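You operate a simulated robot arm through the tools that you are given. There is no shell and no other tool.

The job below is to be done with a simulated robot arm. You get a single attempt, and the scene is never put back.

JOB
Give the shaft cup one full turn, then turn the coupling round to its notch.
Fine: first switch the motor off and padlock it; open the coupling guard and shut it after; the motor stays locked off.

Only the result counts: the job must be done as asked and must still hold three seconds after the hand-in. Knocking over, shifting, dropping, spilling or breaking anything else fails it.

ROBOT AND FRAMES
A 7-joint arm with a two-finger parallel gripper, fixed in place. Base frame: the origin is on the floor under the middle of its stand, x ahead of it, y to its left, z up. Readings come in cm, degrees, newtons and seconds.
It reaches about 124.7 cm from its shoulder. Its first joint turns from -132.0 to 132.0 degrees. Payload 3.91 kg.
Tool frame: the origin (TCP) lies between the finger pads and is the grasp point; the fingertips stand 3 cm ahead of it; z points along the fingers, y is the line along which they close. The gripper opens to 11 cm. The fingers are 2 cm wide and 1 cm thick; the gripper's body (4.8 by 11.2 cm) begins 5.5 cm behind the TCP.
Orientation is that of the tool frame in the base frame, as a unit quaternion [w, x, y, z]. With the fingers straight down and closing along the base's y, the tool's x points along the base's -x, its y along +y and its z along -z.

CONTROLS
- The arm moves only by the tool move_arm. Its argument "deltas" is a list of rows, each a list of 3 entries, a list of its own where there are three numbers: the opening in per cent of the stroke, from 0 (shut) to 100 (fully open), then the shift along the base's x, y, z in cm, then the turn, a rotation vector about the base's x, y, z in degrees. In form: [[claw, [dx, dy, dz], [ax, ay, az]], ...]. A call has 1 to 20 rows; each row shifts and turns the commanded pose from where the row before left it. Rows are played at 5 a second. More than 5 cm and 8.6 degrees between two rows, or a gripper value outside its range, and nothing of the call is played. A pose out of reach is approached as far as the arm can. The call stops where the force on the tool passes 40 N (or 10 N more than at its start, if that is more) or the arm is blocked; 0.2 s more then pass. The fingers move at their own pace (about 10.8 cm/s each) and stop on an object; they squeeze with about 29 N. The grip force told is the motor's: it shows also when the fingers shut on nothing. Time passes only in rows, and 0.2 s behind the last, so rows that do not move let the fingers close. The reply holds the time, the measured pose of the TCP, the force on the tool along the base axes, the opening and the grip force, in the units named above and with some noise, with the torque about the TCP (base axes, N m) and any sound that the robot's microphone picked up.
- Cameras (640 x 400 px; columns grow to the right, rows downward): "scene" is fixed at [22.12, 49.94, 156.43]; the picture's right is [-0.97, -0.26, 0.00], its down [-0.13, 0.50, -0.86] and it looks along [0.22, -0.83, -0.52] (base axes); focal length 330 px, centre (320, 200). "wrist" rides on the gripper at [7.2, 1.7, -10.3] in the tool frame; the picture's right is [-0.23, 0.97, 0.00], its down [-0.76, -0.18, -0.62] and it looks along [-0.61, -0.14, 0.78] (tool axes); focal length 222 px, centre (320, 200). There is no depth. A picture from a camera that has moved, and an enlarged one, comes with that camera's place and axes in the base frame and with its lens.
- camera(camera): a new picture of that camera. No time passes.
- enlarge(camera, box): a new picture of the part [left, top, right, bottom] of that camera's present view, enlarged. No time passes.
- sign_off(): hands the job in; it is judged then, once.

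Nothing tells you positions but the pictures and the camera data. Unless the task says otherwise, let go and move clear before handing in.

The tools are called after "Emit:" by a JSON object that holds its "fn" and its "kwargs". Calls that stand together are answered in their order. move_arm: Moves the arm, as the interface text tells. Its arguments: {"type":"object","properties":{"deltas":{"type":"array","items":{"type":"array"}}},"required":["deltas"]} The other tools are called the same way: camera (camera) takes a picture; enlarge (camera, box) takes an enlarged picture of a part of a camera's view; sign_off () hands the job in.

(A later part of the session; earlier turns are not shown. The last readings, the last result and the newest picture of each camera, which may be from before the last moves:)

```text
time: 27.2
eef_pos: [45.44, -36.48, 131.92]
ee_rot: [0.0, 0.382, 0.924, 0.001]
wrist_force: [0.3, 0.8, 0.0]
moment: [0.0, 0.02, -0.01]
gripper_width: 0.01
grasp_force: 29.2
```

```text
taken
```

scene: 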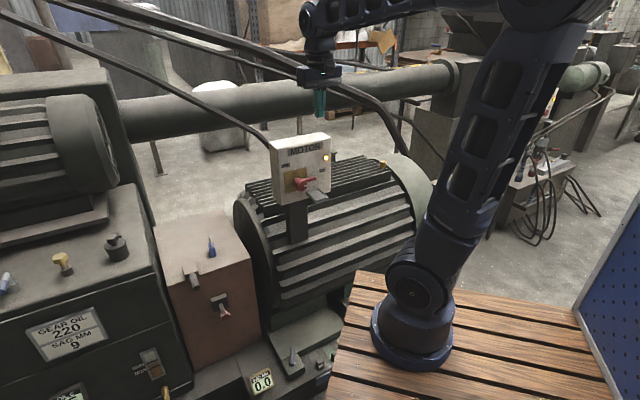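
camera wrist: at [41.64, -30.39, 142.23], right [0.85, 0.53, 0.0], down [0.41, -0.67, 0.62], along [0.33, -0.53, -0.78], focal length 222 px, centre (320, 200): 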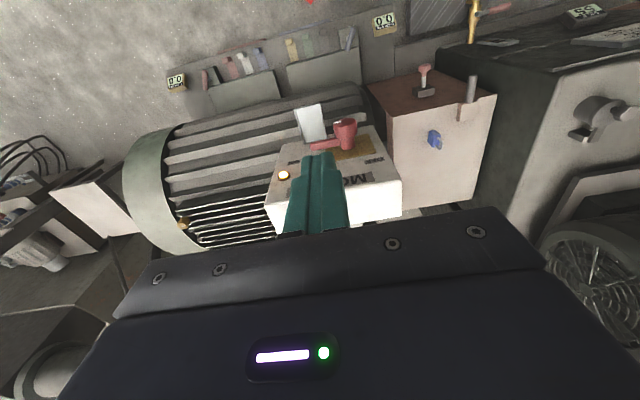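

The hand is now aligned with the machine. I'll zoom in on this view to refine positions of the box, tray, guard, and padlock.

Emit:
{"fn": "enlarge", "kwargs": {"camera": "wrist", "box": [260, 90, 400, 220]}}

Emit:
{"fn": "enlarge", "kwargs": {"camera": "wrist", "box": [360, 40, 520, 220]}}

Emit:
{"fn": "enlarge", "kwargs": {"camera": "wrist", "box": [120, 0, 420, 250]}}

```text
3.08 times, centred on (330, 155) of wrist
camera zoom: at [41.64, -30.39, 142.23], right [0.85, 0.53, 0.0], down [0.41, -0.67, 0.62], along [0.33, -0.53, -0.78], focal length 684 px, centre (289, 338)
```

zoom: 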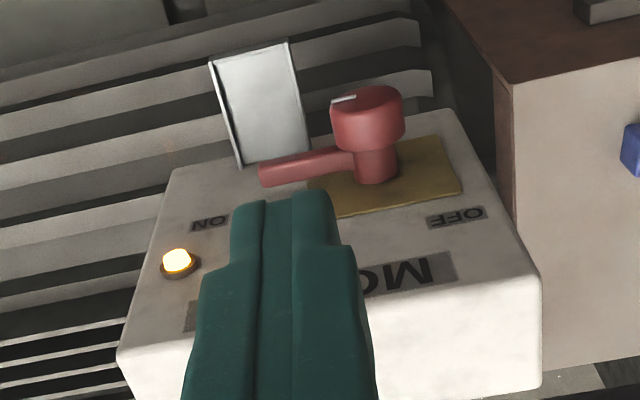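

```text
2.22 times, centred on (440, 130) of wrist
camera zoom: at [41.64, -30.39, 142.23], right [0.85, 0.53, 0.0], down [0.41, -0.67, 0.62], along [0.33, -0.53, -0.78], focal length 494 px, centre (53, 356)
```

zoom: 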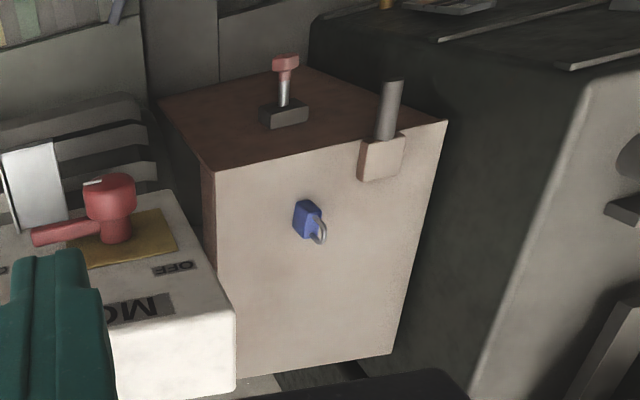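

```text
1.60 times, centred on (270, 125) of wrist
camera zoom: at [41.64, -30.39, 142.23], right [0.85, 0.53, 0.0], down [0.41, -0.67, 0.62], along [0.33, -0.53, -0.78], focal length 355 px, centre (400, 320)
```

zoom: 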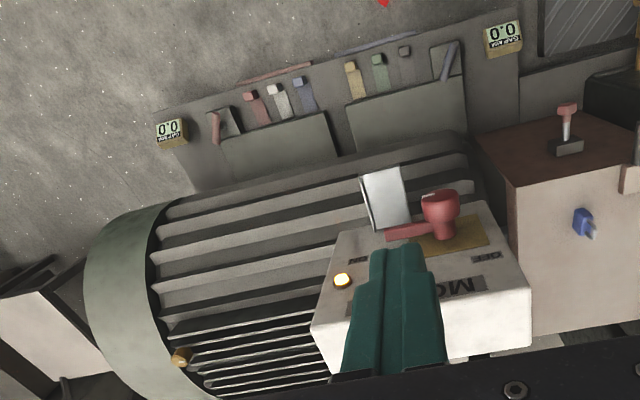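

Coordinates agree across views. Now I'll pitch the hand up 40° and come to a pre-approach point in front of the lever, fingers closed.

Emit:
{"fn": "move_arm", "kwargs": {"deltas": [[0, [0, 0, 0], [-5.657, -5.657, 0]], [0, [0, 0, 0], [-5.657, -5.657, 0]], [0, [0, 0, 0], [-5.657, -5.657, 0]], [0, [0, 0, 0], [-5.657, -5.657, 0]], [0, [0, 0, 0], [-5.657, -5.657, 0]], [0, [-0.236, -0.426, -4.04], [0, 0, 0]], [0, [-0.236, -0.426, -4.04], [0, 0, 0]], [0, [-0.236, -0.426, -4.04], [0, 0, 0]], [0, [-0.236, -0.426, -4.04], [0, 0, 0]], [0, [-0.236, -0.426, -4.04], [0, 0, 0]]]}}

Emit:
{"fn": "camera", "kwargs": {"camera": "wrist"}}

Emit:
{"fn": "camera", "kwargs": {"camera": "scene"}}

```text
time: 29.4
eef_pos: [44.7, -39.26, 112.63]
ee_rot: [0.316, 0.36, 0.868, -0.131]
wrist_force: [-1.5, 0.5, -0.9]
moment: [0.01, -0.02, 0.01]
gripper_width: 0.0
grasp_force: 29.1
out of reach, approached as far as the arm can: row 10
```

```text
taken
camera wrist: at [37.46, -29.57, 115.81], right [0.81, 0.57, 0.15], down [0.0, -0.26, 0.97], along [0.58, -0.78, -0.21], focal length 222 px, centre (320, 200)
```

wrist: 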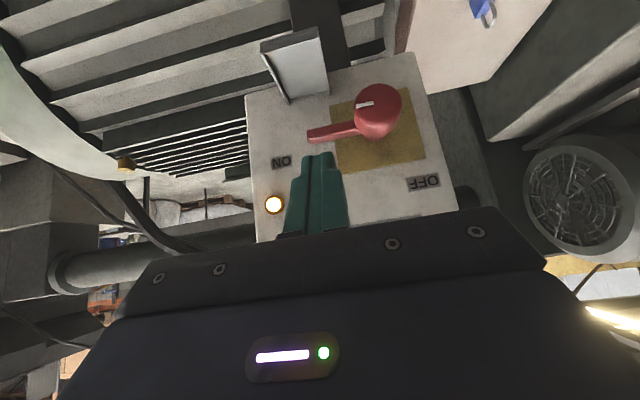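

```text
taken
```

scene: 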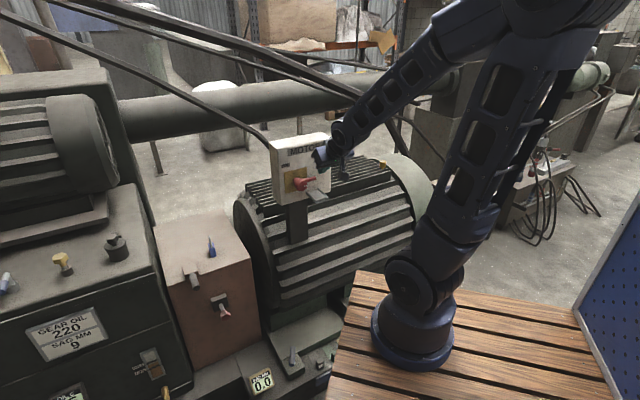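

I'm at the reach edge, so I'll reduce the pitch to 35° and slide along the finger direction to a spot just under the lever.

Emit:
{"fn": "move_arm", "kwargs": {"deltas": [[0, [0.42, -0.42, -2.2], [3.536, 3.536, 0]], [0, [0, 0, 0], [0, 0, 0]]]}}

Emit:
{"fn": "move_arm", "kwargs": {"deltas": [[0, [0.813, -0.813, -1.64], [0, 0, 0]], [0, [0.813, -0.813, -1.64], [0, 0, 0]], [0, [0.813, -0.813, -1.64], [0, 0, 0]], [0, [0.813, -0.813, -1.64], [0, 0, 0]]]}}

Emit:
{"fn": "camera", "kwargs": {"camera": "wrist"}}

Emit:
{"fn": "enlarge", "kwargs": {"camera": "scene", "box": [265, 130, 345, 210]}}

```text
time: 30.0
eef_pos: [45.32, -39.64, 110.31]
ee_rot: [0.278, 0.365, 0.881, -0.115]
wrist_force: [0.6, 0.2, 1.1]
moment: [-0.01, 0.01, 0.03]
gripper_width: 0.01
grasp_force: 28.9
```

```text
time: 31.1
eef_pos: [49.42, -41.41, 104.24]
ee_rot: [0.279, 0.351, 0.887, -0.113]
wrist_force: [-15.5, -14.4, 1.4]
moment: [0.05, -0.12, -0.11]
gripper_width: 0.0
grasp_force: 29.4
out of reach, approached as far as the arm can: row 4
stopped in row 4: the force on the tool passed its limit at 136 N (the readings are from after the stop); the commanded pose is now the measured one
```

```text
taken
camera wrist: at [42.12, -32.21, 108.49], right [0.8, 0.58, 0.13], down [0.08, -0.31, 0.95], along [0.59, -0.75, -0.29], focal length 222 px, centre (320, 200)
```

wrist: 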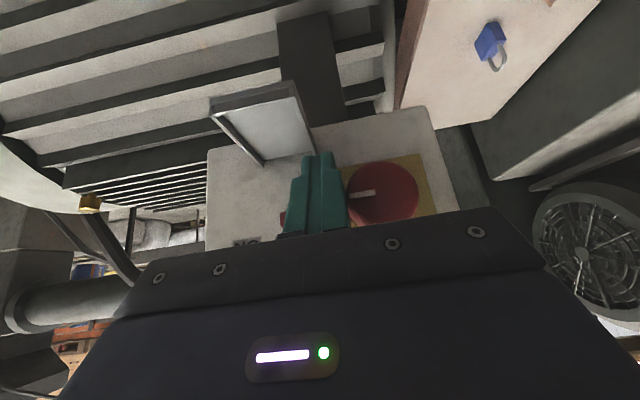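

```text
5.00 times, centred on (305, 170) of scene
camera zoom: at [22.12, 49.94, 156.43], right [-0.97, -0.26, 0.0], down [-0.13, 0.5, -0.86], along [0.22, -0.83, -0.52], focal length 1650 px, centre (395, 350)
```

zoom: 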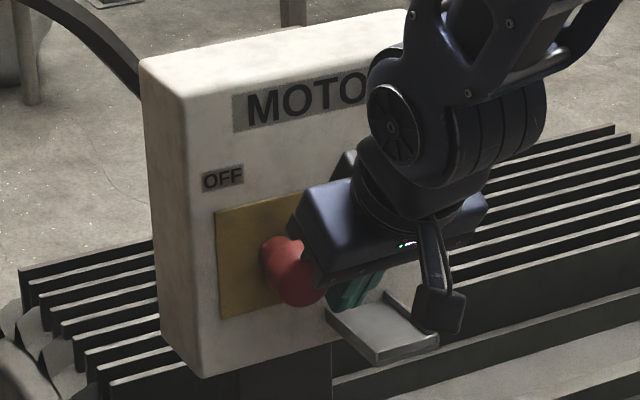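

The fingers drifted toward the hub and touched its side. I'll look closely before backing out.

Emit:
{"fn": "enlarge", "kwargs": {"camera": "wrist", "box": [200, 80, 460, 260]}}

Emit:
{"fn": "enlarge", "kwargs": {"camera": "scene", "box": [300, 165, 345, 210]}}

```text
2.22 times, centred on (330, 170) of wrist
camera zoom: at [42.12, -32.21, 108.49], right [0.8, 0.58, 0.13], down [0.08, -0.31, 0.95], along [0.59, -0.75, -0.29], focal length 494 px, centre (298, 267)
```

zoom: 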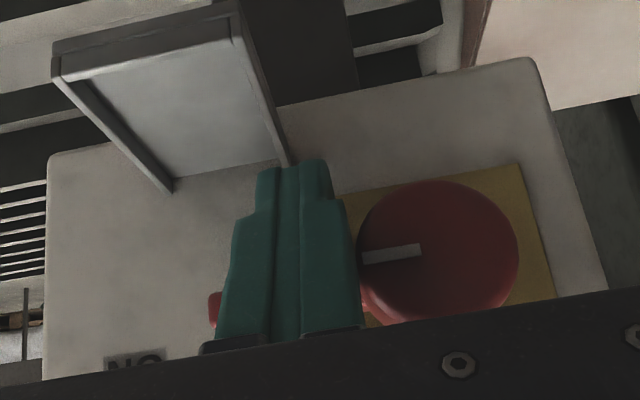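

```text
8.89 times, centred on (322, 188) of scene
camera zoom: at [22.12, 49.94, 156.43], right [-0.97, -0.26, 0.0], down [-0.13, 0.5, -0.86], along [0.22, -0.83, -0.52], focal length 2934 px, centre (298, 311)
```

zoom: 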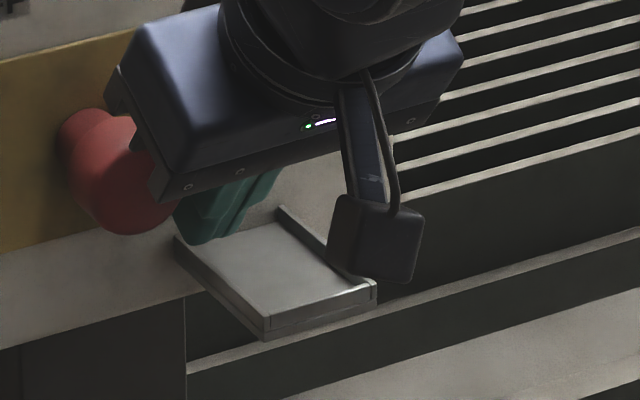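

The fingertips are under and in front of the lever, but touching the hub's side. I'll shift 1.2 cm away from the hub.

Emit:
{"fn": "move_arm", "kwargs": {"deltas": [[0, [-0.42, -0.42, 0], [0, 0, 0]], [0, [-0.42, -0.42, 0], [0, 0, 0]]]}}

```text
time: 31.6
eef_pos: [49.23, -41.54, 104.21]
ee_rot: [0.277, 0.349, 0.888, -0.112]
wrist_force: [-0.1, 0.3, 0.8]
moment: [0.01, 0.03, -0.01]
gripper_width: 0.0
grasp_force: 28.9
out of reach, approached as far as the arm can: row 2
```

Contact relieved. The fingertips need to go about 1 cm deeper to be under the lever; then I'll push up gently.

Emit:
{"fn": "move_arm", "kwargs": {"deltas": [[0, [0.45, -0.45, 0], [0, 0, 0]], [0, [0.35, -0.35, 0], [0, 0, 0]]]}}

```text
time: 32.2
eef_pos: [49.95, -42.5, 104.19]
ee_rot: [0.279, 0.348, 0.888, -0.112]
wrist_force: [-0.3, -0.6, 0.1]
moment: [-0.01, -0.01, 0.01]
gripper_width: 0.02
grasp_force: 28.5
```

Emit:
{"fn": "move_arm", "kwargs": {"deltas": [[0, [-0.5, -0.5, 0], [0, 0, 0]], [0, [-0.3, -0.3, 0.3], [0, 0, 0]]]}}

Emit:
{"fn": "enlarge", "kwargs": {"camera": "wrist", "box": [200, 80, 460, 260]}}

```text
time: 32.9
eef_pos: [49.1, -43.16, 104.55]
ee_rot: [0.278, 0.349, 0.888, -0.112]
wrist_force: [0.7, -0.8, 0.1]
moment: [-0.01, -0.03, -0.01]
gripper_width: 0.0
grasp_force: 28.9
```

```text
2.22 times, centred on (330, 170) of wrist
camera zoom: at [41.73, -34.07, 108.83], right [0.8, 0.59, 0.13], down [0.08, -0.31, 0.95], along [0.6, -0.75, -0.29], focal length 494 px, centre (298, 267)
```

zoom: 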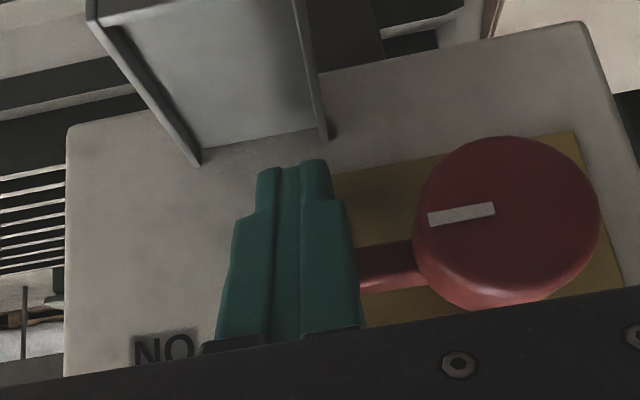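

Fingers are now properly hooked under the lever. I'll lift along the lever's arc, first about 30°.

Emit:
{"fn": "move_arm", "kwargs": {"deltas": [[0, [0, 0, 0.3], [0, 0, 0]], [0, [-0.11, -0.11, 0.54], [0, 0, 0]], [0, [-0.11, -0.11, 0.54], [0, 0, 0]], [0, [-0.03, -0.03, 0.62], [0, 0, 0]], [0, [-0.03, -0.03, 0.63], [0, 0, 0]]]}}

Emit:
{"fn": "enlarge", "kwargs": {"camera": "wrist", "box": [200, 80, 460, 260]}}

```text
time: 34.0
eef_pos: [48.82, -43.69, 107.11]
ee_rot: [0.279, 0.349, 0.888, -0.111]
wrist_force: [-1.4, 1.5, 0.8]
moment: [-0.05, 0.03, 0.05]
gripper_width: 0.0
grasp_force: 29.0
```

```text
2.22 times, centred on (330, 170) of wrist
camera zoom: at [41.42, -34.42, 111.52], right [0.8, 0.59, 0.13], down [0.08, -0.31, 0.95], along [0.6, -0.75, -0.29], focal length 494 px, centre (298, 267)
```

zoom: 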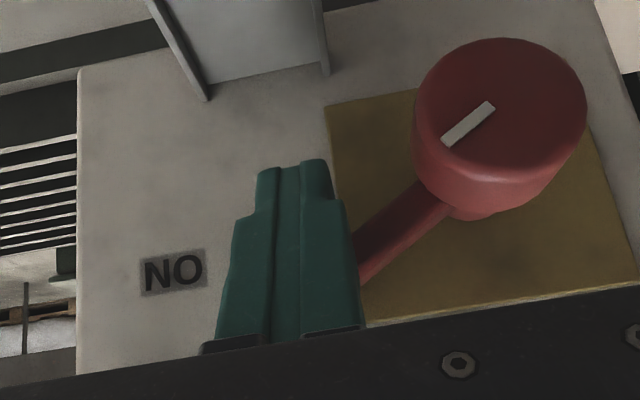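

The lever turns easily (about 30° so far). Continuing the arc to the top.

Emit:
{"fn": "move_arm", "kwargs": {"deltas": [[0, [0.11, 0.11, 0.65], [0, 0, 0]], [0, [0.11, 0.11, 0.66], [0, 0, 0]], [0, [0.25, 0.25, 0.63], [0, 0, 0]], [0, [0.26, 0.26, 0.62], [0, 0, 0]], [0, [0.4, 0.4, 0.48], [0, 0, 0]], [0, [0.4, 0.4, 0.48], [0, 0, 0]]]}}

Emit:
{"fn": "enlarge", "kwargs": {"camera": "wrist", "box": [200, 40, 460, 260]}}

Emit:
{"fn": "enlarge", "kwargs": {"camera": "scene", "box": [265, 130, 345, 210]}}

```text
time: 35.5
eef_pos: [50.36, -42.03, 110.68]
ee_rot: [0.279, 0.348, 0.888, -0.111]
wrist_force: [0.1, 0.1, 0.0]
moment: [0.02, -0.04, -0.01]
gripper_width: 0.01
grasp_force: 28.8
```

```text
1.82 times, centred on (330, 150) of wrist
camera zoom: at [42.99, -32.88, 114.99], right [0.8, 0.59, 0.13], down [0.08, -0.31, 0.95], along [0.6, -0.75, -0.29], focal length 404 px, centre (302, 291)
```

zoom: 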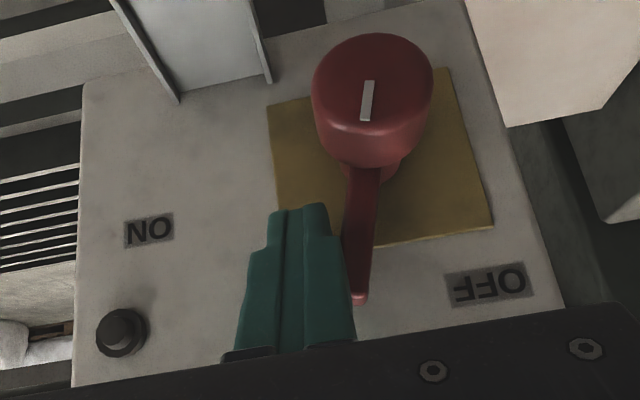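

```text
5.00 times, centred on (305, 170) of scene
camera zoom: at [22.12, 49.94, 156.43], right [-0.97, -0.26, 0.0], down [-0.13, 0.5, -0.86], along [0.22, -0.83, -0.52], focal length 1650 px, centre (395, 350)
```

zoom: 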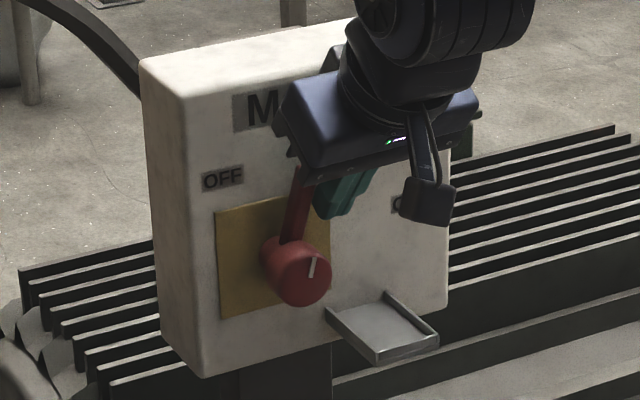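

The lamp went out and the lever is roughly upright. I'll nudge it a bit further to be sure it's against its OFF stop.

Emit:
{"fn": "move_arm", "kwargs": {"deltas": [[0, [0.35, 0.35, 0.2], [0, 0, 0]], [0, [0.35, 0.35, 0.2], [0, 0, 0]], [0, [0.3, 0.3, 0.1], [0, 0, 0]]]}}

Emit:
{"fn": "enlarge", "kwargs": {"camera": "wrist", "box": [200, 40, 460, 260]}}

```text
time: 36.2
eef_pos: [51.28, -41.04, 111.22]
ee_rot: [0.279, 0.349, 0.888, -0.111]
wrist_force: [-0.3, -0.5, -0.6]
moment: [0.01, 0.03, 0.02]
gripper_width: 0.01
grasp_force: 28.9
```

```text
1.82 times, centred on (330, 150) of wrist
camera zoom: at [44.0, -31.84, 115.46], right [0.8, 0.59, 0.13], down [0.08, -0.31, 0.95], along [0.6, -0.75, -0.29], focal length 404 px, centre (302, 291)
```

zoom: 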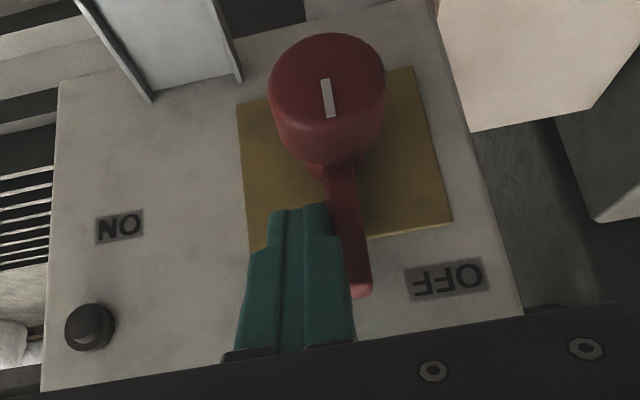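

The lamp is off, but the lever is still moving freely; I'll keep nudging to find the stop.

Emit:
{"fn": "move_arm", "kwargs": {"deltas": [[0, [0.3, 0.3, 0], [0, 0, 0]], [0, [0.3, 0.3, 0], [0, 0, 0]], [0, [0.3, 0.3, 0], [0, 0, 0]]]}}

Emit:
{"fn": "enlarge", "kwargs": {"camera": "wrist", "box": [200, 40, 460, 260]}}

```text
time: 36.9
eef_pos: [51.52, -40.95, 111.22]
ee_rot: [0.278, 0.352, 0.887, -0.111]
wrist_force: [-13.4, -13.6, 1.4]
moment: [-0.32, 0.18, -0.47]
gripper_width: 0.01
grasp_force: 28.8
stopped in row 3: the force on the tool passed its limit at 46 N (the readings are from after the stop); the commanded pose is now the measured one
```

```text
1.82 times, centred on (330, 150) of wrist
camera zoom: at [44.23, -31.62, 115.5], right [0.8, 0.58, 0.13], down [0.07, -0.31, 0.95], along [0.59, -0.75, -0.29], focal length 404 px, centre (302, 291)
```

zoom: 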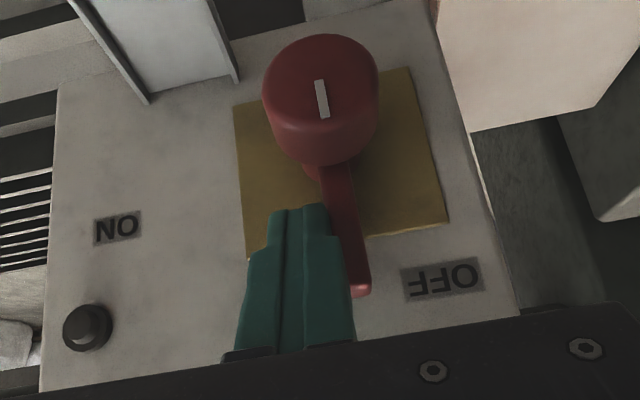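

The lever hit a firm stop with the lamp dark: the motor is OFF. Backing away from the handle and up.

Emit:
{"fn": "move_arm", "kwargs": {"deltas": [[0, [-0.8, -0.8, 0], [0, 0, 0]], [0, [-0.8, -0.8, 0], [0, 0, 0]], [0, [-1.4, 1.4, 2.8], [0, 0, 0]], [0, [-1.0, 1.0, 4.0], [0, 0, 0]], [0, [0, 0, 4.5], [0, 0, 0]], [0, [0, 0, 4.5], [0, 0, 0]], [0, [0, 0, 0], [5.0, 5.0, 0]], [0, [0, 0, 0], [5.0, 5.0, 0]], [0, [0, 0, 0], [5.0, 5.0, 0]], [0, [0, 0, 0], [5.0, 5.0, 0]], [0, [0, 0, 0], [4.75, 4.75, 0]]]}}

Emit:
{"fn": "camera", "kwargs": {"camera": "wrist"}}

Emit:
{"fn": "enlarge", "kwargs": {"camera": "scene", "box": [265, 130, 345, 210]}}

```text
time: 39.3
eef_pos: [47.66, -39.95, 127.08]
ee_rot: [0.002, 0.37, 0.929, 0.007]
wrist_force: [-0.2, 0.1, 0.6]
moment: [-0.01, -0.04, 0.0]
gripper_width: 0.0
grasp_force: 29.0
```

```text
taken
camera wrist: at [43.62, -33.98, 137.43], right [0.83, 0.55, 0.01], down [0.43, -0.66, 0.62], along [0.35, -0.51, -0.78], focal length 222 px, centre (320, 200)
```

wrist: 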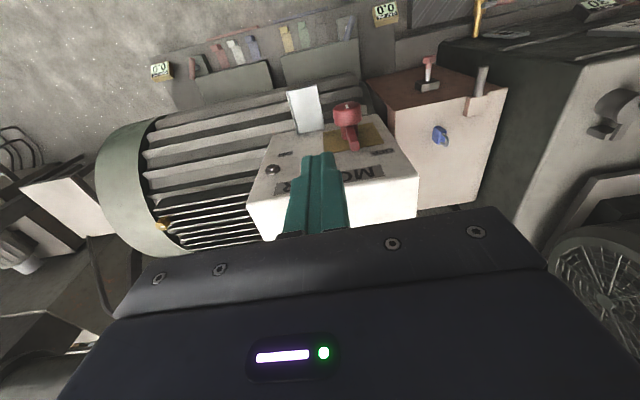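

```text
5.00 times, centred on (305, 170) of scene
camera zoom: at [22.12, 49.94, 156.43], right [-0.97, -0.26, 0.0], down [-0.13, 0.5, -0.86], along [0.22, -0.83, -0.52], focal length 1650 px, centre (395, 350)
```

zoom: 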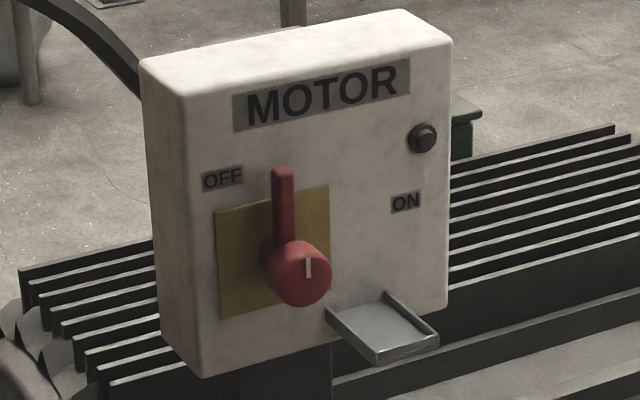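

Motor switch is OFF. Next: move above the blue padlock on the guard top for a close look, with the hand vertical.

Emit:
{"fn": "move_arm", "kwargs": {"deltas": [[60, [4.48, 0.48, 0], [-0.65, 0.52, -1.6]], [60, [4.48, 0.48, 0], [0, 0, 0]], [60, [4.48, 0.48, 0], [0, 0, 0]], [60, [4.48, 0.48, 0], [0, 0, 0]], [60, [4.48, 0.48, 0], [0, 0, 0]], [60, [4.48, 0.48, 0], [0, 0, 0]], [60, [4.48, 0.48, 0], [0, 0, 0]], [60, [4.48, 0.48, 0], [0, 0, 0]], [60, [4.48, 0.48, 0], [0, 0, 0]], [60, [0, 0, -5], [0, 0, 0]], [60, [0, 0, -5], [0, 0, 0]], [60, [0, 0, -5], [0, 0, 0]], [60, [0, 0, -5], [0, 0, 0]], [60, [0, 0, -5], [0, 0, 0]], [60, [0, 0, -5], [0, 0, 0]]]}}

Emit:
{"fn": "camera", "kwargs": {"camera": "wrist"}}

Emit:
{"fn": "camera", "kwargs": {"camera": "scene"}}

```text
time: 42.5
eef_pos: [87.8, -35.69, 97.26]
ee_rot: [0.002, 0.383, 0.924, -0.001]
wrist_force: [-1.0, 0.2, 1.0]
moment: [0.0, -0.05, 0.0]
gripper_width: 6.63
grasp_force: 0.1
```

```text
taken
camera wrist: at [84.07, -29.41, 107.53], right [0.85, 0.53, 0.0], down [0.41, -0.66, 0.63], along [0.33, -0.53, -0.78], focal length 222 px, centre (320, 200)
```

wrist: 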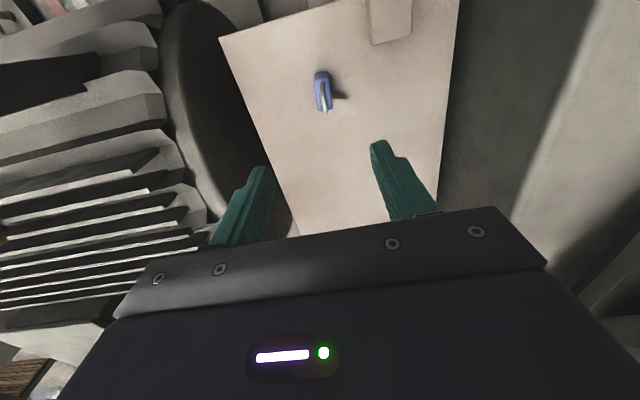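

```text
taken
```

scene: 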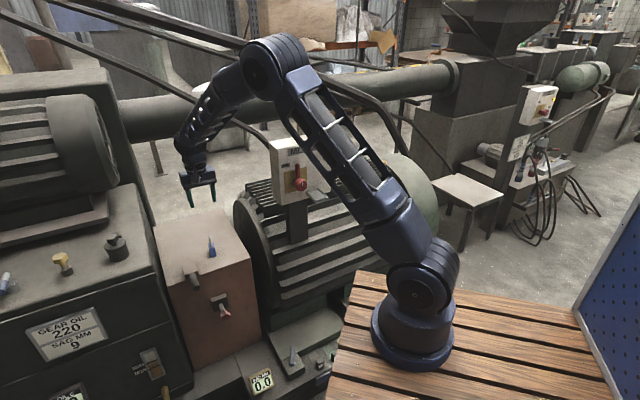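

Emit:
{"fn": "enlarge", "kwargs": {"camera": "wrist", "box": [290, 50, 360, 130]}}

Emit:
{"fn": "enlarge", "kwargs": {"camera": "scene", "box": [190, 220, 240, 270]}}

```text
5.00 times, centred on (325, 90) of wrist
camera zoom: at [84.07, -29.41, 107.53], right [0.85, 0.53, 0.0], down [0.41, -0.66, 0.63], along [0.33, -0.53, -0.78], focal length 1111 px, centre (295, 750)
```

zoom: 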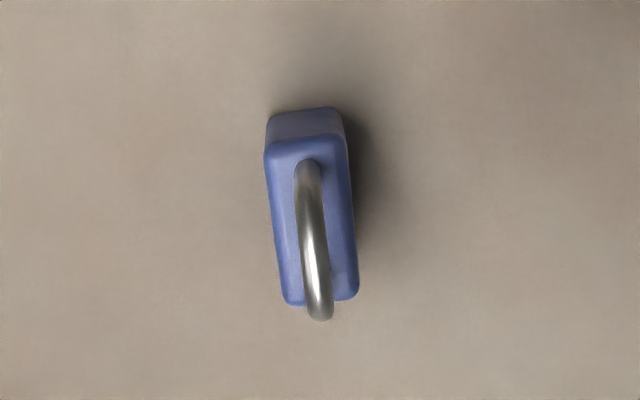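

```text
8.00 times, centred on (215, 245) of scene
camera zoom: at [22.12, 49.94, 156.43], right [-0.97, -0.26, 0.0], down [-0.13, 0.5, -0.86], along [0.22, -0.83, -0.52], focal length 2641 px, centre (1160, -160)
```

zoom: 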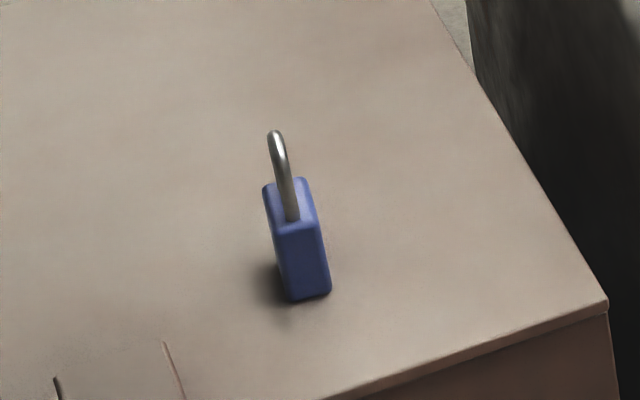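

The padlock stands upright, thin along the machine axis, with a slight twist of about 6°. I'll align, descend partway, and check.

Emit:
{"fn": "move_arm", "kwargs": {"deltas": [[60, [0.46, 0.25, -2], [0, 0, -5.5]], [60, [0, 0, -4.5], [0, 0, 0]], [60, [0, 0, -4.5], [0, 0, 0]], [60, [0, 0, -4.0], [0, 0, 0]]]}}

Emit:
{"fn": "camera", "kwargs": {"camera": "wrist"}}

Emit:
{"fn": "enlarge", "kwargs": {"camera": "scene", "box": [170, 190, 250, 270]}}

```text
time: 43.5
eef_pos: [88.32, -35.39, 81.87]
ee_rot: [0.001, 0.428, 0.904, 0.0]
wrist_force: [1.2, 1.0, 0.6]
moment: [-0.01, 0.01, 0.02]
gripper_width: 6.6
grasp_force: 0.0
```

```text
taken
camera wrist: at [85.18, -28.72, 92.3], right [0.9, 0.44, 0.0], down [0.35, -0.7, 0.62], along [0.28, -0.56, -0.78], focal length 222 px, centre (320, 200)
```

wrist: 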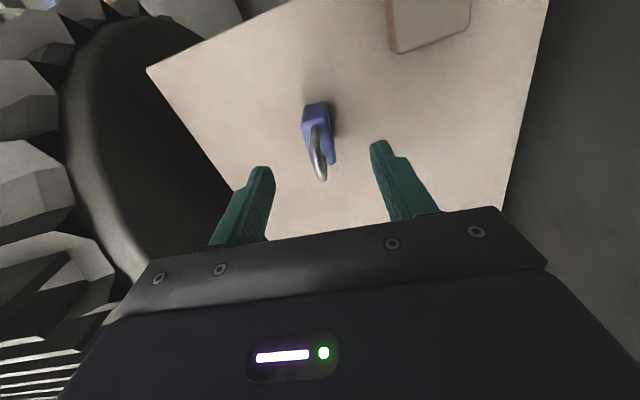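

```text
5.00 times, centred on (210, 230) of scene
camera zoom: at [22.12, 49.94, 156.43], right [-0.97, -0.26, 0.0], down [-0.13, 0.5, -0.86], along [0.22, -0.83, -0.52], focal length 1650 px, centre (870, 50)
```

zoom: 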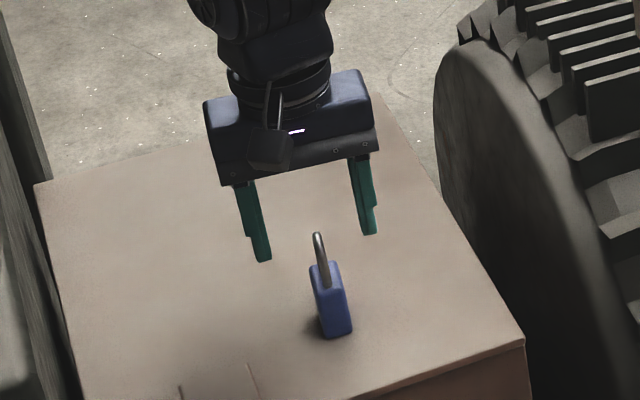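

Aligned and centred. Descending to grip the padlock body, then closing.

Emit:
{"fn": "move_arm", "kwargs": {"deltas": [[60, [0, 0, -3], [0, 0, 0]], [60, [0, 0, -2.67], [0, 0, 0]], [60, [0, 0, 0], [0, 0, 0]]]}}

Emit:
{"fn": "camera", "kwargs": {"camera": "wrist"}}

Emit:
{"fn": "enlarge", "kwargs": {"camera": "scene", "box": [185, 210, 245, 270]}}

```text
time: 44.3
eef_pos: [88.31, -35.31, 76.34]
ee_rot: [0.002, 0.427, 0.904, 0.0]
wrist_force: [0.0, -0.4, -1.2]
moment: [-0.01, -0.01, -0.02]
gripper_width: 6.62
grasp_force: 0.0
```

```text
taken
camera wrist: at [85.1, -28.75, 86.67], right [0.9, 0.44, 0.0], down [0.35, -0.7, 0.62], along [0.28, -0.56, -0.78], focal length 222 px, centre (320, 200)
```

wrist: 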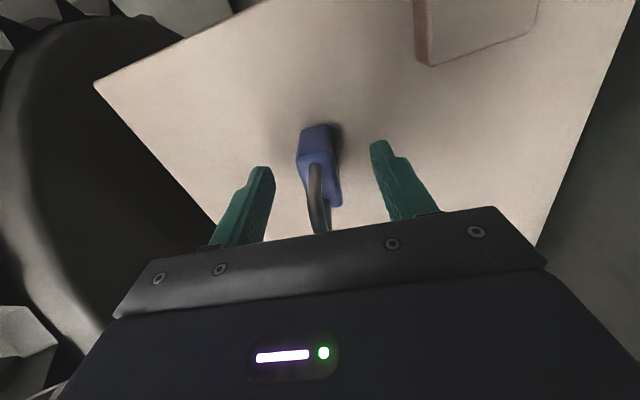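

```text
6.67 times, centred on (215, 240) of scene
camera zoom: at [22.12, 49.94, 156.43], right [-0.97, -0.26, 0.0], down [-0.13, 0.5, -0.86], along [0.22, -0.83, -0.52], focal length 2201 px, centre (1020, -67)
```

zoom: 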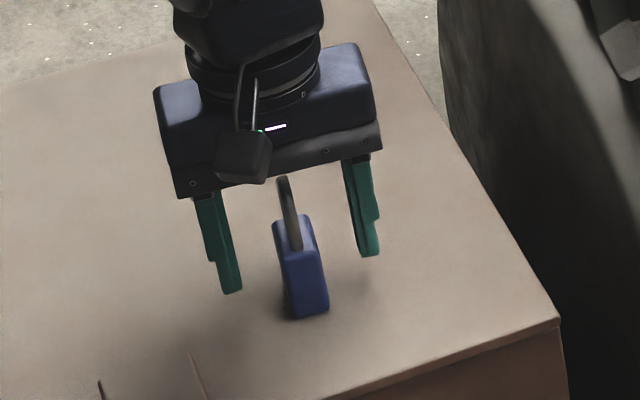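

Emit:
{"fn": "move_arm", "kwargs": {"deltas": [[60, [0, 0, -0.4], [0, 0, 0]], [0, [0, 0, 0], [0, 0, 0]], [0, [0, 0, 0], [0, 0, 0]], [0, [0, 0, 0], [0, 0, 0]]]}}

Emit:
{"fn": "camera", "kwargs": {"camera": "wrist"}}

```text
time: 45.3
eef_pos: [88.27, -35.41, 75.99]
ee_rot: [0.0, 0.427, 0.904, 0.0]
wrist_force: [0.5, -0.1, 0.2]
moment: [-0.05, 0.0, 0.0]
gripper_width: 2.16
grasp_force: 29.3
```

```text
taken
camera wrist: at [85.15, -28.75, 86.27], right [0.9, 0.44, 0.0], down [0.35, -0.7, 0.62], along [0.28, -0.56, -0.78], focal length 222 px, centre (320, 200)
```

wrist: 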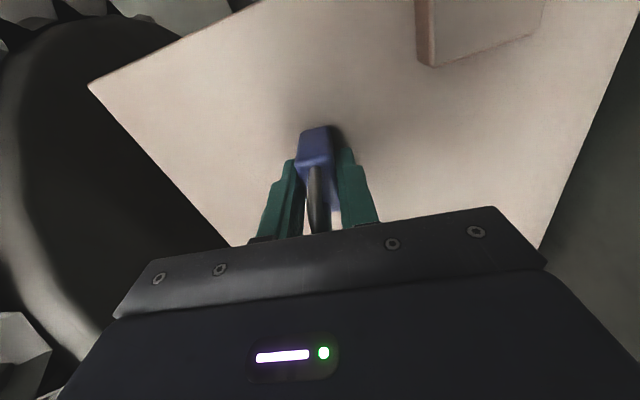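

Gripped (2.16 cm). Lifting straight up, then carrying over toward the tray beside the switch.

Emit:
{"fn": "move_arm", "kwargs": {"deltas": [[0, [0, 0, 3], [0, 0, 0]], [0, [0, 0, 5], [0, 0, 0]], [0, [0, 0, 5], [0, 0, 0]], [0, [0, 0, 5], [0, 0, 0]], [0, [0, 0, 5], [0, 0, 0]], [0, [0, 0, 5], [0, 0, 0]], [0, [0, 0, 5], [0, 0, 0]], [0, [0, 0, 5], [0, 0, 0]], [0, [0, 0, 5], [0, 0, 0]], [0, [0, 0, 5], [0, 0, 0]], [0, [0, 0, 4], [0, 0, 0]]]}}

Emit:
{"fn": "move_arm", "kwargs": {"deltas": [[0, [-4.48, -1.016, 0], [0, 0, 1.1]], [0, [-4.48, -1.016, 0], [0, 0, 1.1]], [0, [-4.48, -1.016, 0], [0, 0, 1.1]], [0, [-4.48, -1.016, 0], [0, 0, 1.1]], [0, [-4.48, -1.016, 0], [0, 0, 1.1]], [0, [-4.48, -1.016, 0], [0, 0, 0]], [0, [-4.48, -1.016, 0], [0, 0, 0]], [0, [-4.48, -1.016, 0], [0, 0, 0]], [0, [-4.48, -1.016, 0], [0, 0, 0]]]}}

Emit:
{"fn": "camera", "kwargs": {"camera": "wrist"}}

Emit:
{"fn": "camera", "kwargs": {"camera": "scene"}}

```text
time: 47.7
eef_pos: [88.62, -35.56, 127.86]
ee_rot: [0.0, 0.427, 0.904, 0.0]
wrist_force: [1.6, 0.1, -1.4]
moment: [0.02, 0.01, 0.02]
gripper_width: 2.15
grasp_force: 29.1
```

```text
time: 49.7
eef_pos: [48.23, -44.46, 127.78]
ee_rot: [-0.001, 0.383, 0.924, -0.001]
wrist_force: [1.0, 0.8, -1.6]
moment: [-0.02, 0.07, -0.06]
gripper_width: 2.15
grasp_force: 29.0
```

```text
taken
camera wrist: at [44.44, -38.26, 138.15], right [0.85, 0.53, 0.0], down [0.41, -0.66, 0.62], along [0.33, -0.53, -0.78], focal length 222 px, centre (320, 200)
```

wrist: 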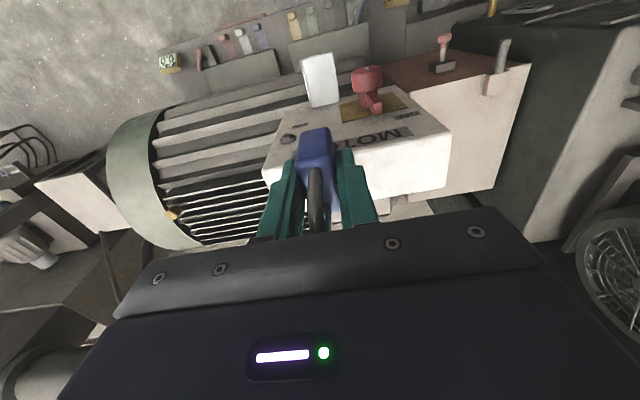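

```text
taken
```

scene: 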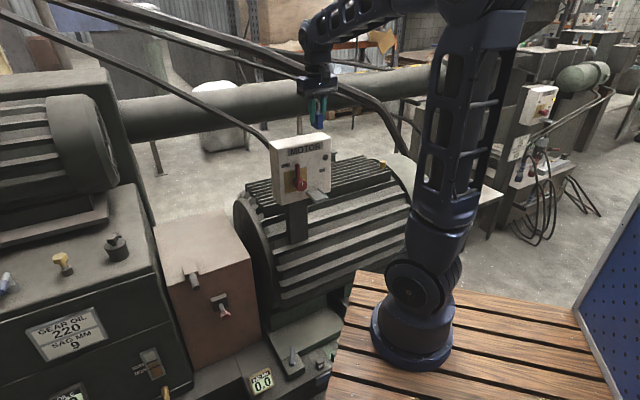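

The padlock is held above the tray. I'll zoom to re-measure the tray from here before lowering.

Emit:
{"fn": "enlarge", "kwargs": {"camera": "wrist", "box": [280, 40, 420, 160]}}

Emit:
{"fn": "enlarge", "kwargs": {"camera": "scene", "box": [280, 90, 345, 210]}}

```text
3.33 times, centred on (350, 100) of wrist
camera zoom: at [44.44, -38.26, 138.15], right [0.85, 0.53, 0.0], down [0.41, -0.66, 0.62], along [0.33, -0.53, -0.78], focal length 740 px, centre (220, 533)
```

zoom: 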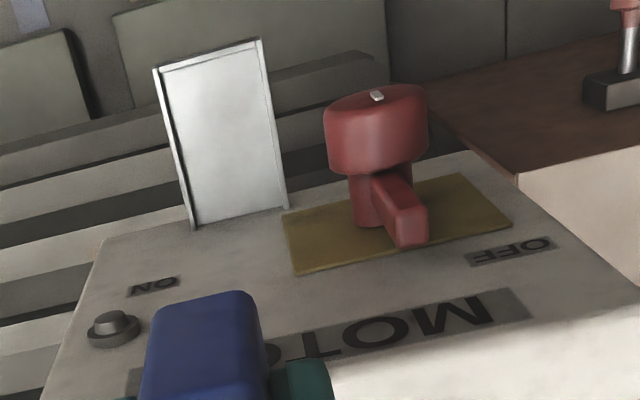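

```text
3.33 times, centred on (312, 150) of scene
camera zoom: at [22.12, 49.94, 156.43], right [-0.97, -0.26, 0.0], down [-0.13, 0.5, -0.86], along [0.22, -0.83, -0.52], focal length 1100 px, centre (345, 367)
```

zoom: 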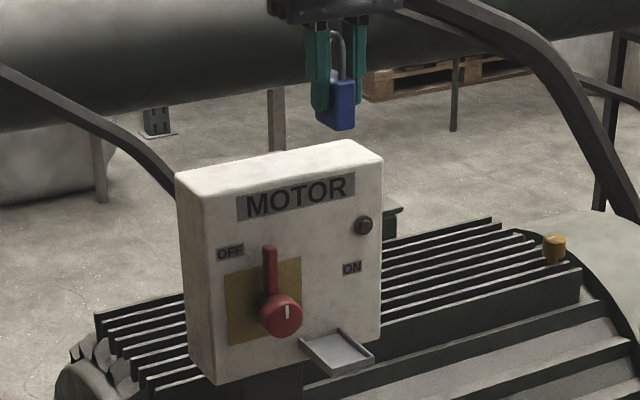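

Tray spans A 0.5–5.4, N -69…-62. I'll fine-align and lower to about 3 cm above the seat.

Emit:
{"fn": "move_arm", "kwargs": {"deltas": [[0, [-0.36, -0.02, -2], [0, 0, 0]], [0, [0, 0, -4], [0, 0, 0]], [0, [0, 0, -4], [0, 0, 0]], [0, [0, 0, -4], [0, 0, 0]], [0, [0, 0, -4], [0, 0, 0]], [0, [0, 0, -2.5], [0, 0, 0]]]}}

Emit:
{"fn": "camera", "kwargs": {"camera": "wrist"}}

Emit:
{"fn": "enlarge", "kwargs": {"camera": "scene", "box": [270, 120, 350, 210]}}

```text
time: 50.9
eef_pos: [47.89, -44.71, 111.44]
ee_rot: [0.007, 0.383, 0.924, -0.002]
wrist_force: [-0.7, 2.0, 22.4]
moment: [-0.92, -0.33, 0.01]
gripper_width: 2.14
grasp_force: 29.0
stopped in row 5: the force on the tool passed its limit at 185 N (the readings are from after the stop); the commanded pose is now the measured one
```

```text
taken
camera wrist: at [44.07, -38.44, 121.79], right [0.85, 0.53, 0.0], down [0.41, -0.66, 0.63], along [0.34, -0.54, -0.77], focal length 222 px, centre (320, 200)
```

wrist: 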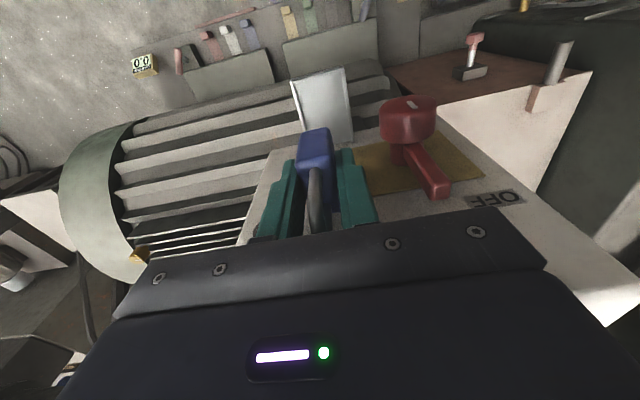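

```text
4.44 times, centred on (310, 165) of scene
camera zoom: at [22.12, 49.94, 156.43], right [-0.97, -0.26, 0.0], down [-0.13, 0.5, -0.86], along [0.22, -0.83, -0.52], focal length 1467 px, centre (364, 356)
```

zoom: 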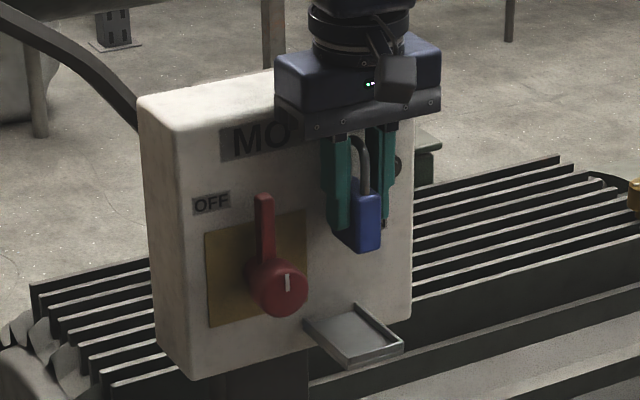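

The hand's upper body touched the top edge of the switch box, so a vertical hand can't reach the tray. I'll go back, set the padlock on the guard top, and regrip it with the hand leaning ~20° toward the robot. First rise clear.

Emit:
{"fn": "move_arm", "kwargs": {"deltas": [[0, [-0.4, 0.4, 3], [0, 0, 0]], [0, [0, 0, 5], [0, 0, 0]], [0, [0, 0, 5], [0, 0, 0]], [0, [0, 0, 4], [0, 0, 0]]]}}

Emit:
{"fn": "camera", "kwargs": {"camera": "scene"}}

Emit:
{"fn": "camera", "kwargs": {"camera": "wrist"}}

```text
time: 51.9
eef_pos: [47.49, -44.23, 128.46]
ee_rot: [0.004, 0.383, 0.924, -0.001]
wrist_force: [-0.3, -0.3, -1.3]
moment: [-0.01, 0.01, -0.02]
gripper_width: 2.16
grasp_force: 29.2
```

```text
taken
```

scene: 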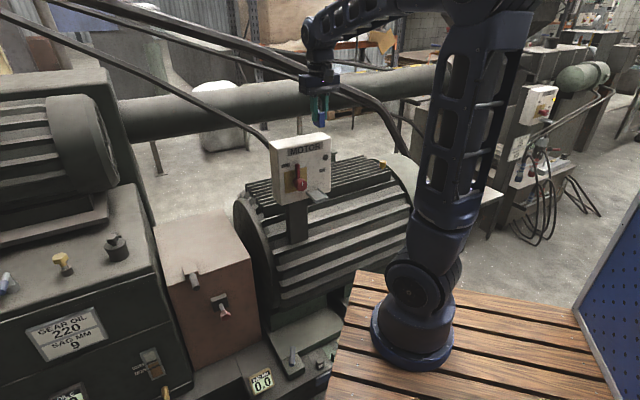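

```text
taken
camera wrist: at [43.67, -38.02, 138.73], right [0.85, 0.53, 0.0], down [0.41, -0.66, 0.63], along [0.33, -0.53, -0.78], focal length 222 px, centre (320, 200)
```

wrist: 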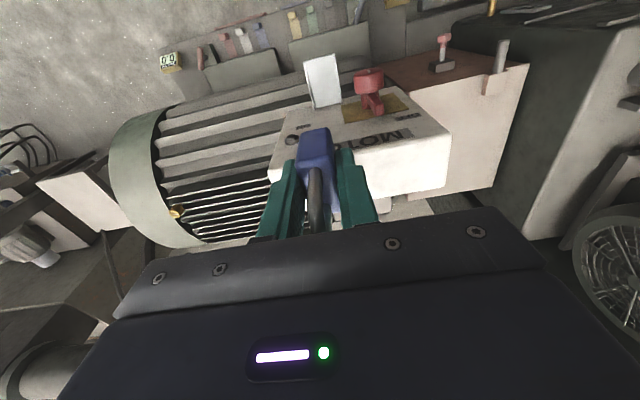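

Nothing was displaced. Carrying the padlock back above the guard top.

Emit:
{"fn": "move_arm", "kwargs": {"deltas": [[0, [4.53, 0.97, 0], [0, 0, 0]], [0, [4.53, 0.97, 0], [0, 0, 0]], [0, [4.53, 0.97, 0], [0, 0, 0]], [0, [4.53, 0.97, 0], [0, 0, 0]], [0, [4.53, 0.97, 0], [0, 0, 0]], [0, [4.53, 0.97, 0], [0, 0, 0]], [0, [4.53, 0.97, 0], [0, 0, 0]], [0, [4.53, 0.97, 0], [0, 0, 0]], [0, [4.53, 0.97, 0], [0, 0, 0]], [0, [0, 0, -5], [0, 0, 0]], [0, [0, 0, -5], [0, 0, 0]], [0, [0, 0, -5], [0, 0, 0]], [0, [0, 0, -5], [0, 0, 0]], [0, [0, 0, -5], [0, 0, 0]], [0, [0, 0, -5], [0, 0, 0]], [0, [0, 0, -5], [0, 0, 0]], [0, [0, 0, -5], [0, 0, 0]], [0, [0, 0, -5], [0, 0, 0]], [0, [0, 0, -5], [0, 0, 0]]]}}

```text
time: 55.9
eef_pos: [88.1, -35.53, 78.41]
ee_rot: [0.006, 0.383, 0.924, 0.0]
wrist_force: [-0.8, 0.3, 0.0]
moment: [-0.01, -0.01, -0.03]
gripper_width: 2.17
grasp_force: 29.2
```

Emit:
{"fn": "move_arm", "kwargs": {"deltas": [[0, [0, 0, -1.2], [0.26, 0.64, 0]], [0, [0, 0, -0.7], [0, 0, 0]], [0, [0, 0, -0.3], [0, 0, 0]]]}}

```text
time: 56.7
eef_pos: [88.18, -35.47, 76.1]
ee_rot: [-0.002, 0.383, 0.924, -0.001]
wrist_force: [-0.7, -0.8, -1.7]
moment: [-0.01, -0.03, 0.01]
gripper_width: 2.15
grasp_force: 28.9
```

Emit:
{"fn": "move_arm", "kwargs": {"deltas": [[0, [0, 0, -0.15], [0, 0, 0]], [0, [0, 0, -0.1], [0, 0, 0]]]}}

```text
time: 57.3
eef_pos: [88.17, -35.39, 75.94]
ee_rot: [-0.002, 0.383, 0.924, -0.001]
wrist_force: [-1.0, 0.8, 1.8]
moment: [0.01, -0.04, 0.0]
gripper_width: 2.17
grasp_force: 29.2
```

The padlock is in contact with the guard top. Opening the fingers and checking it stands.

Emit:
{"fn": "move_arm", "kwargs": {"deltas": [[30, [0, 0, 0], [0, 0, 0]], [45, [0, 0, 0], [0, 0, 0]], [45, [0, 0, 0], [0, 0, 0]]]}}

Emit:
{"fn": "camera", "kwargs": {"camera": "wrist"}}

```text
time: 58.1
eef_pos: [88.22, -35.54, 75.96]
ee_rot: [-0.002, 0.382, 0.924, -0.001]
wrist_force: [0.3, -0.1, 0.2]
moment: [0.0, 0.03, 0.0]
gripper_width: 4.95
grasp_force: 0.1
```

```text
taken
camera wrist: at [84.48, -29.27, 86.25], right [0.85, 0.53, 0.0], down [0.42, -0.66, 0.62], along [0.33, -0.53, -0.78], focal length 222 px, centre (320, 200)
```

wrist: 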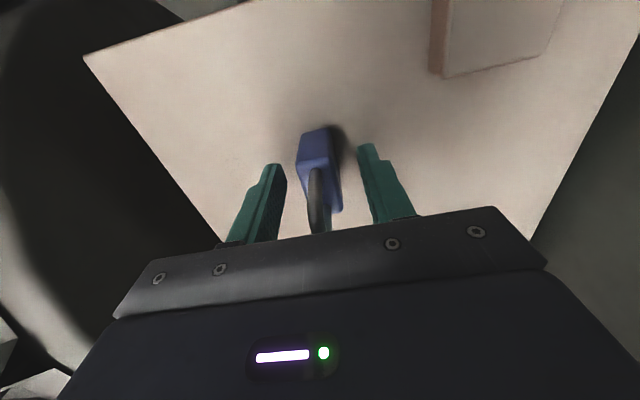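

The padlock stands freely. Now I'll tilt the hand 20° (wrist leaning toward the robot) around it and regrip.

Emit:
{"fn": "move_arm", "kwargs": {"deltas": [[45, [0, 0, 0.1], [-4.714, -4.714, 0]], [45, [0, 0, 0.1], [-4.714, -4.714, 0]], [45, [0, 0, 0.1], [-4.714, -4.714, 0]], [45, [0, 0, 0], [0, 0, 0]]]}}

Emit:
{"fn": "camera", "kwargs": {"camera": "wrist"}}

Emit:
{"fn": "enlarge", "kwargs": {"camera": "scene", "box": [180, 200, 250, 270]}}

```text
time: 59.1
eef_pos: [88.07, -35.38, 76.29]
ee_rot: [0.16, 0.377, 0.91, -0.068]
wrist_force: [-0.6, -0.3, 0.0]
moment: [0.02, 0.01, 0.02]
gripper_width: 4.92
grasp_force: 0.1
```

```text
taken
camera wrist: at [82.25, -27.1, 83.52], right [0.84, 0.54, 0.07], down [0.23, -0.48, 0.85], along [0.49, -0.69, -0.53], focal length 222 px, centre (320, 200)
```

wrist: 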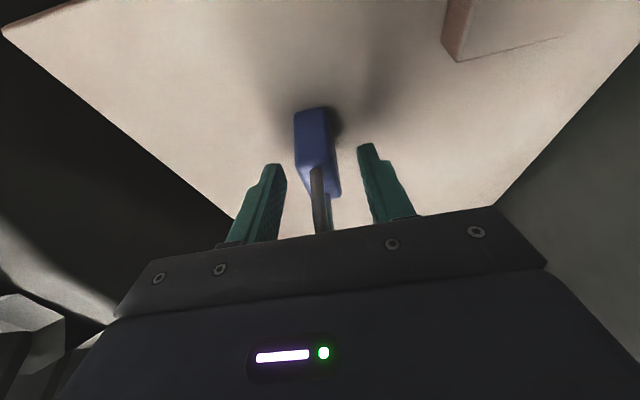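

```text
5.71 times, centred on (215, 235) of scene
camera zoom: at [22.12, 49.94, 156.43], right [-0.97, -0.26, 0.0], down [-0.13, 0.5, -0.86], along [0.22, -0.83, -0.52], focal length 1886 px, centre (920, 0)
```

zoom: 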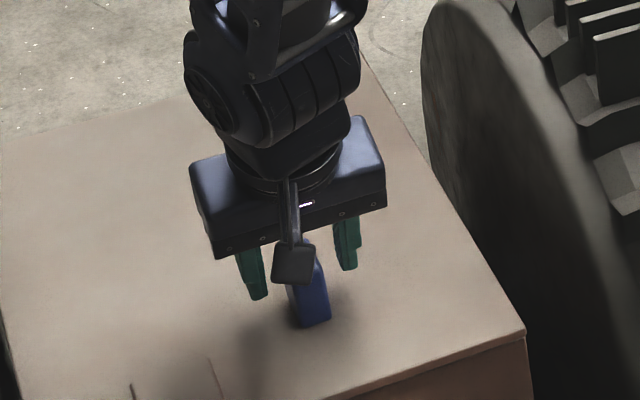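

Emit:
{"fn": "move_arm", "kwargs": {"deltas": [[45, [0, 0, -0.4], [0, 0, 0]], [0, [0, 0, 0], [0, 0, 0]], [0, [0, 0, 0], [0, 0, 0]], [0, [0, 0, 0], [0, 0, 0]]]}}

Emit:
{"fn": "camera", "kwargs": {"camera": "wrist"}}

```text
time: 60.1
eef_pos: [88.08, -35.49, 75.83]
ee_rot: [0.159, 0.377, 0.91, -0.068]
wrist_force: [0.0, -0.1, 1.0]
moment: [-0.02, -0.01, 0.02]
gripper_width: 2.14
grasp_force: 28.7
```

```text
taken
camera wrist: at [82.27, -27.08, 83.1], right [0.84, 0.54, 0.07], down [0.23, -0.48, 0.85], along [0.49, -0.69, -0.53], focal length 222 px, centre (320, 200)
```

wrist: 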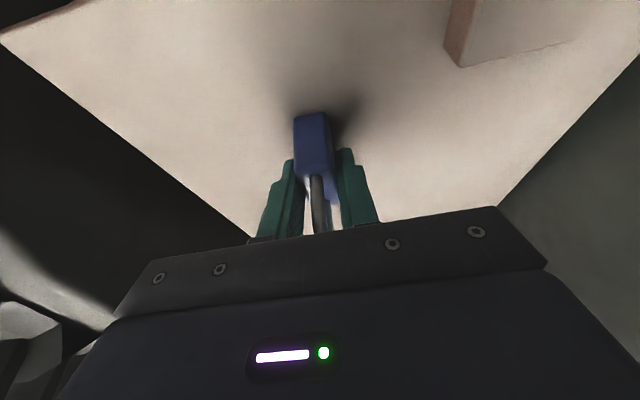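

Regripped with tilt. Lifting and carrying back to above the tray.

Emit:
{"fn": "move_arm", "kwargs": {"deltas": [[0, [0, 0, 3], [0, 0, 0]], [0, [0, 0, 5], [0, 0, 0]], [0, [0, 0, 5], [0, 0, 0]], [0, [0, 0, 5], [0, 0, 0]], [0, [0, 0, 5], [0, 0, 0]], [0, [0, 0, 5], [0, 0, 0]], [0, [0, 0, 5], [0, 0, 0]], [0, [0, 0, 5], [0, 0, 0]], [0, [0, 0, 5], [0, 0, 0]], [0, [0, 0, 5], [0, 0, 0]], [0, [0, 0, 4], [0, 0, 0]]]}}

Emit:
{"fn": "move_arm", "kwargs": {"deltas": [[0, [-4.445, -1.007, 0], [0, 0, 0]], [0, [-4.445, -1.007, 0], [0, 0, 0]], [0, [-4.445, -1.007, 0], [0, 0, 0]], [0, [-4.445, -1.007, 0], [0, 0, 0]], [0, [-4.445, -1.007, 0], [0, 0, 0]], [0, [-4.445, -1.007, 0], [0, 0, 0]], [0, [-4.445, -1.007, 0], [0, 0, 0]], [0, [-4.445, -1.007, 0], [0, 0, 0]], [0, [-4.445, -1.007, 0], [0, 0, 0]]]}}

Emit:
{"fn": "camera", "kwargs": {"camera": "wrist"}}

Emit:
{"fn": "camera", "kwargs": {"camera": "scene"}}

```text
time: 62.5
eef_pos: [88.43, -35.47, 127.83]
ee_rot: [0.158, 0.378, 0.91, -0.069]
wrist_force: [1.2, -0.9, -1.5]
moment: [-0.03, 0.01, 0.01]
gripper_width: 2.18
grasp_force: 29.1
```

```text
time: 64.5
eef_pos: [48.28, -44.5, 127.74]
ee_rot: [0.158, 0.376, 0.91, -0.069]
wrist_force: [0.9, -0.6, -1.4]
moment: [0.02, 0.02, -0.01]
gripper_width: 2.15
grasp_force: 29.0
```

```text
taken
camera wrist: at [42.28, -36.12, 135.04], right [0.84, 0.54, 0.07], down [0.23, -0.48, 0.85], along [0.49, -0.69, -0.53], focal length 222 px, centre (320, 200)
```

wrist: 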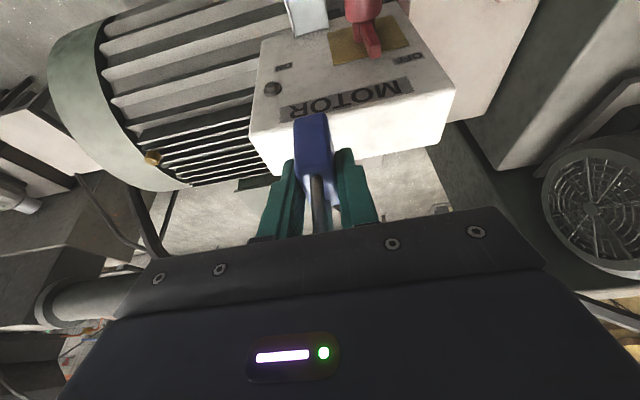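

```text
taken
```

scene: 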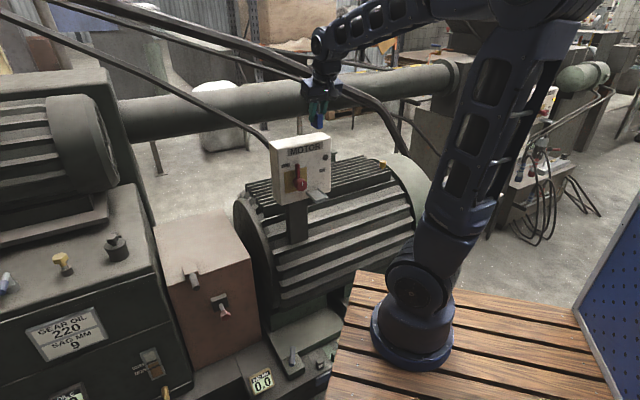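

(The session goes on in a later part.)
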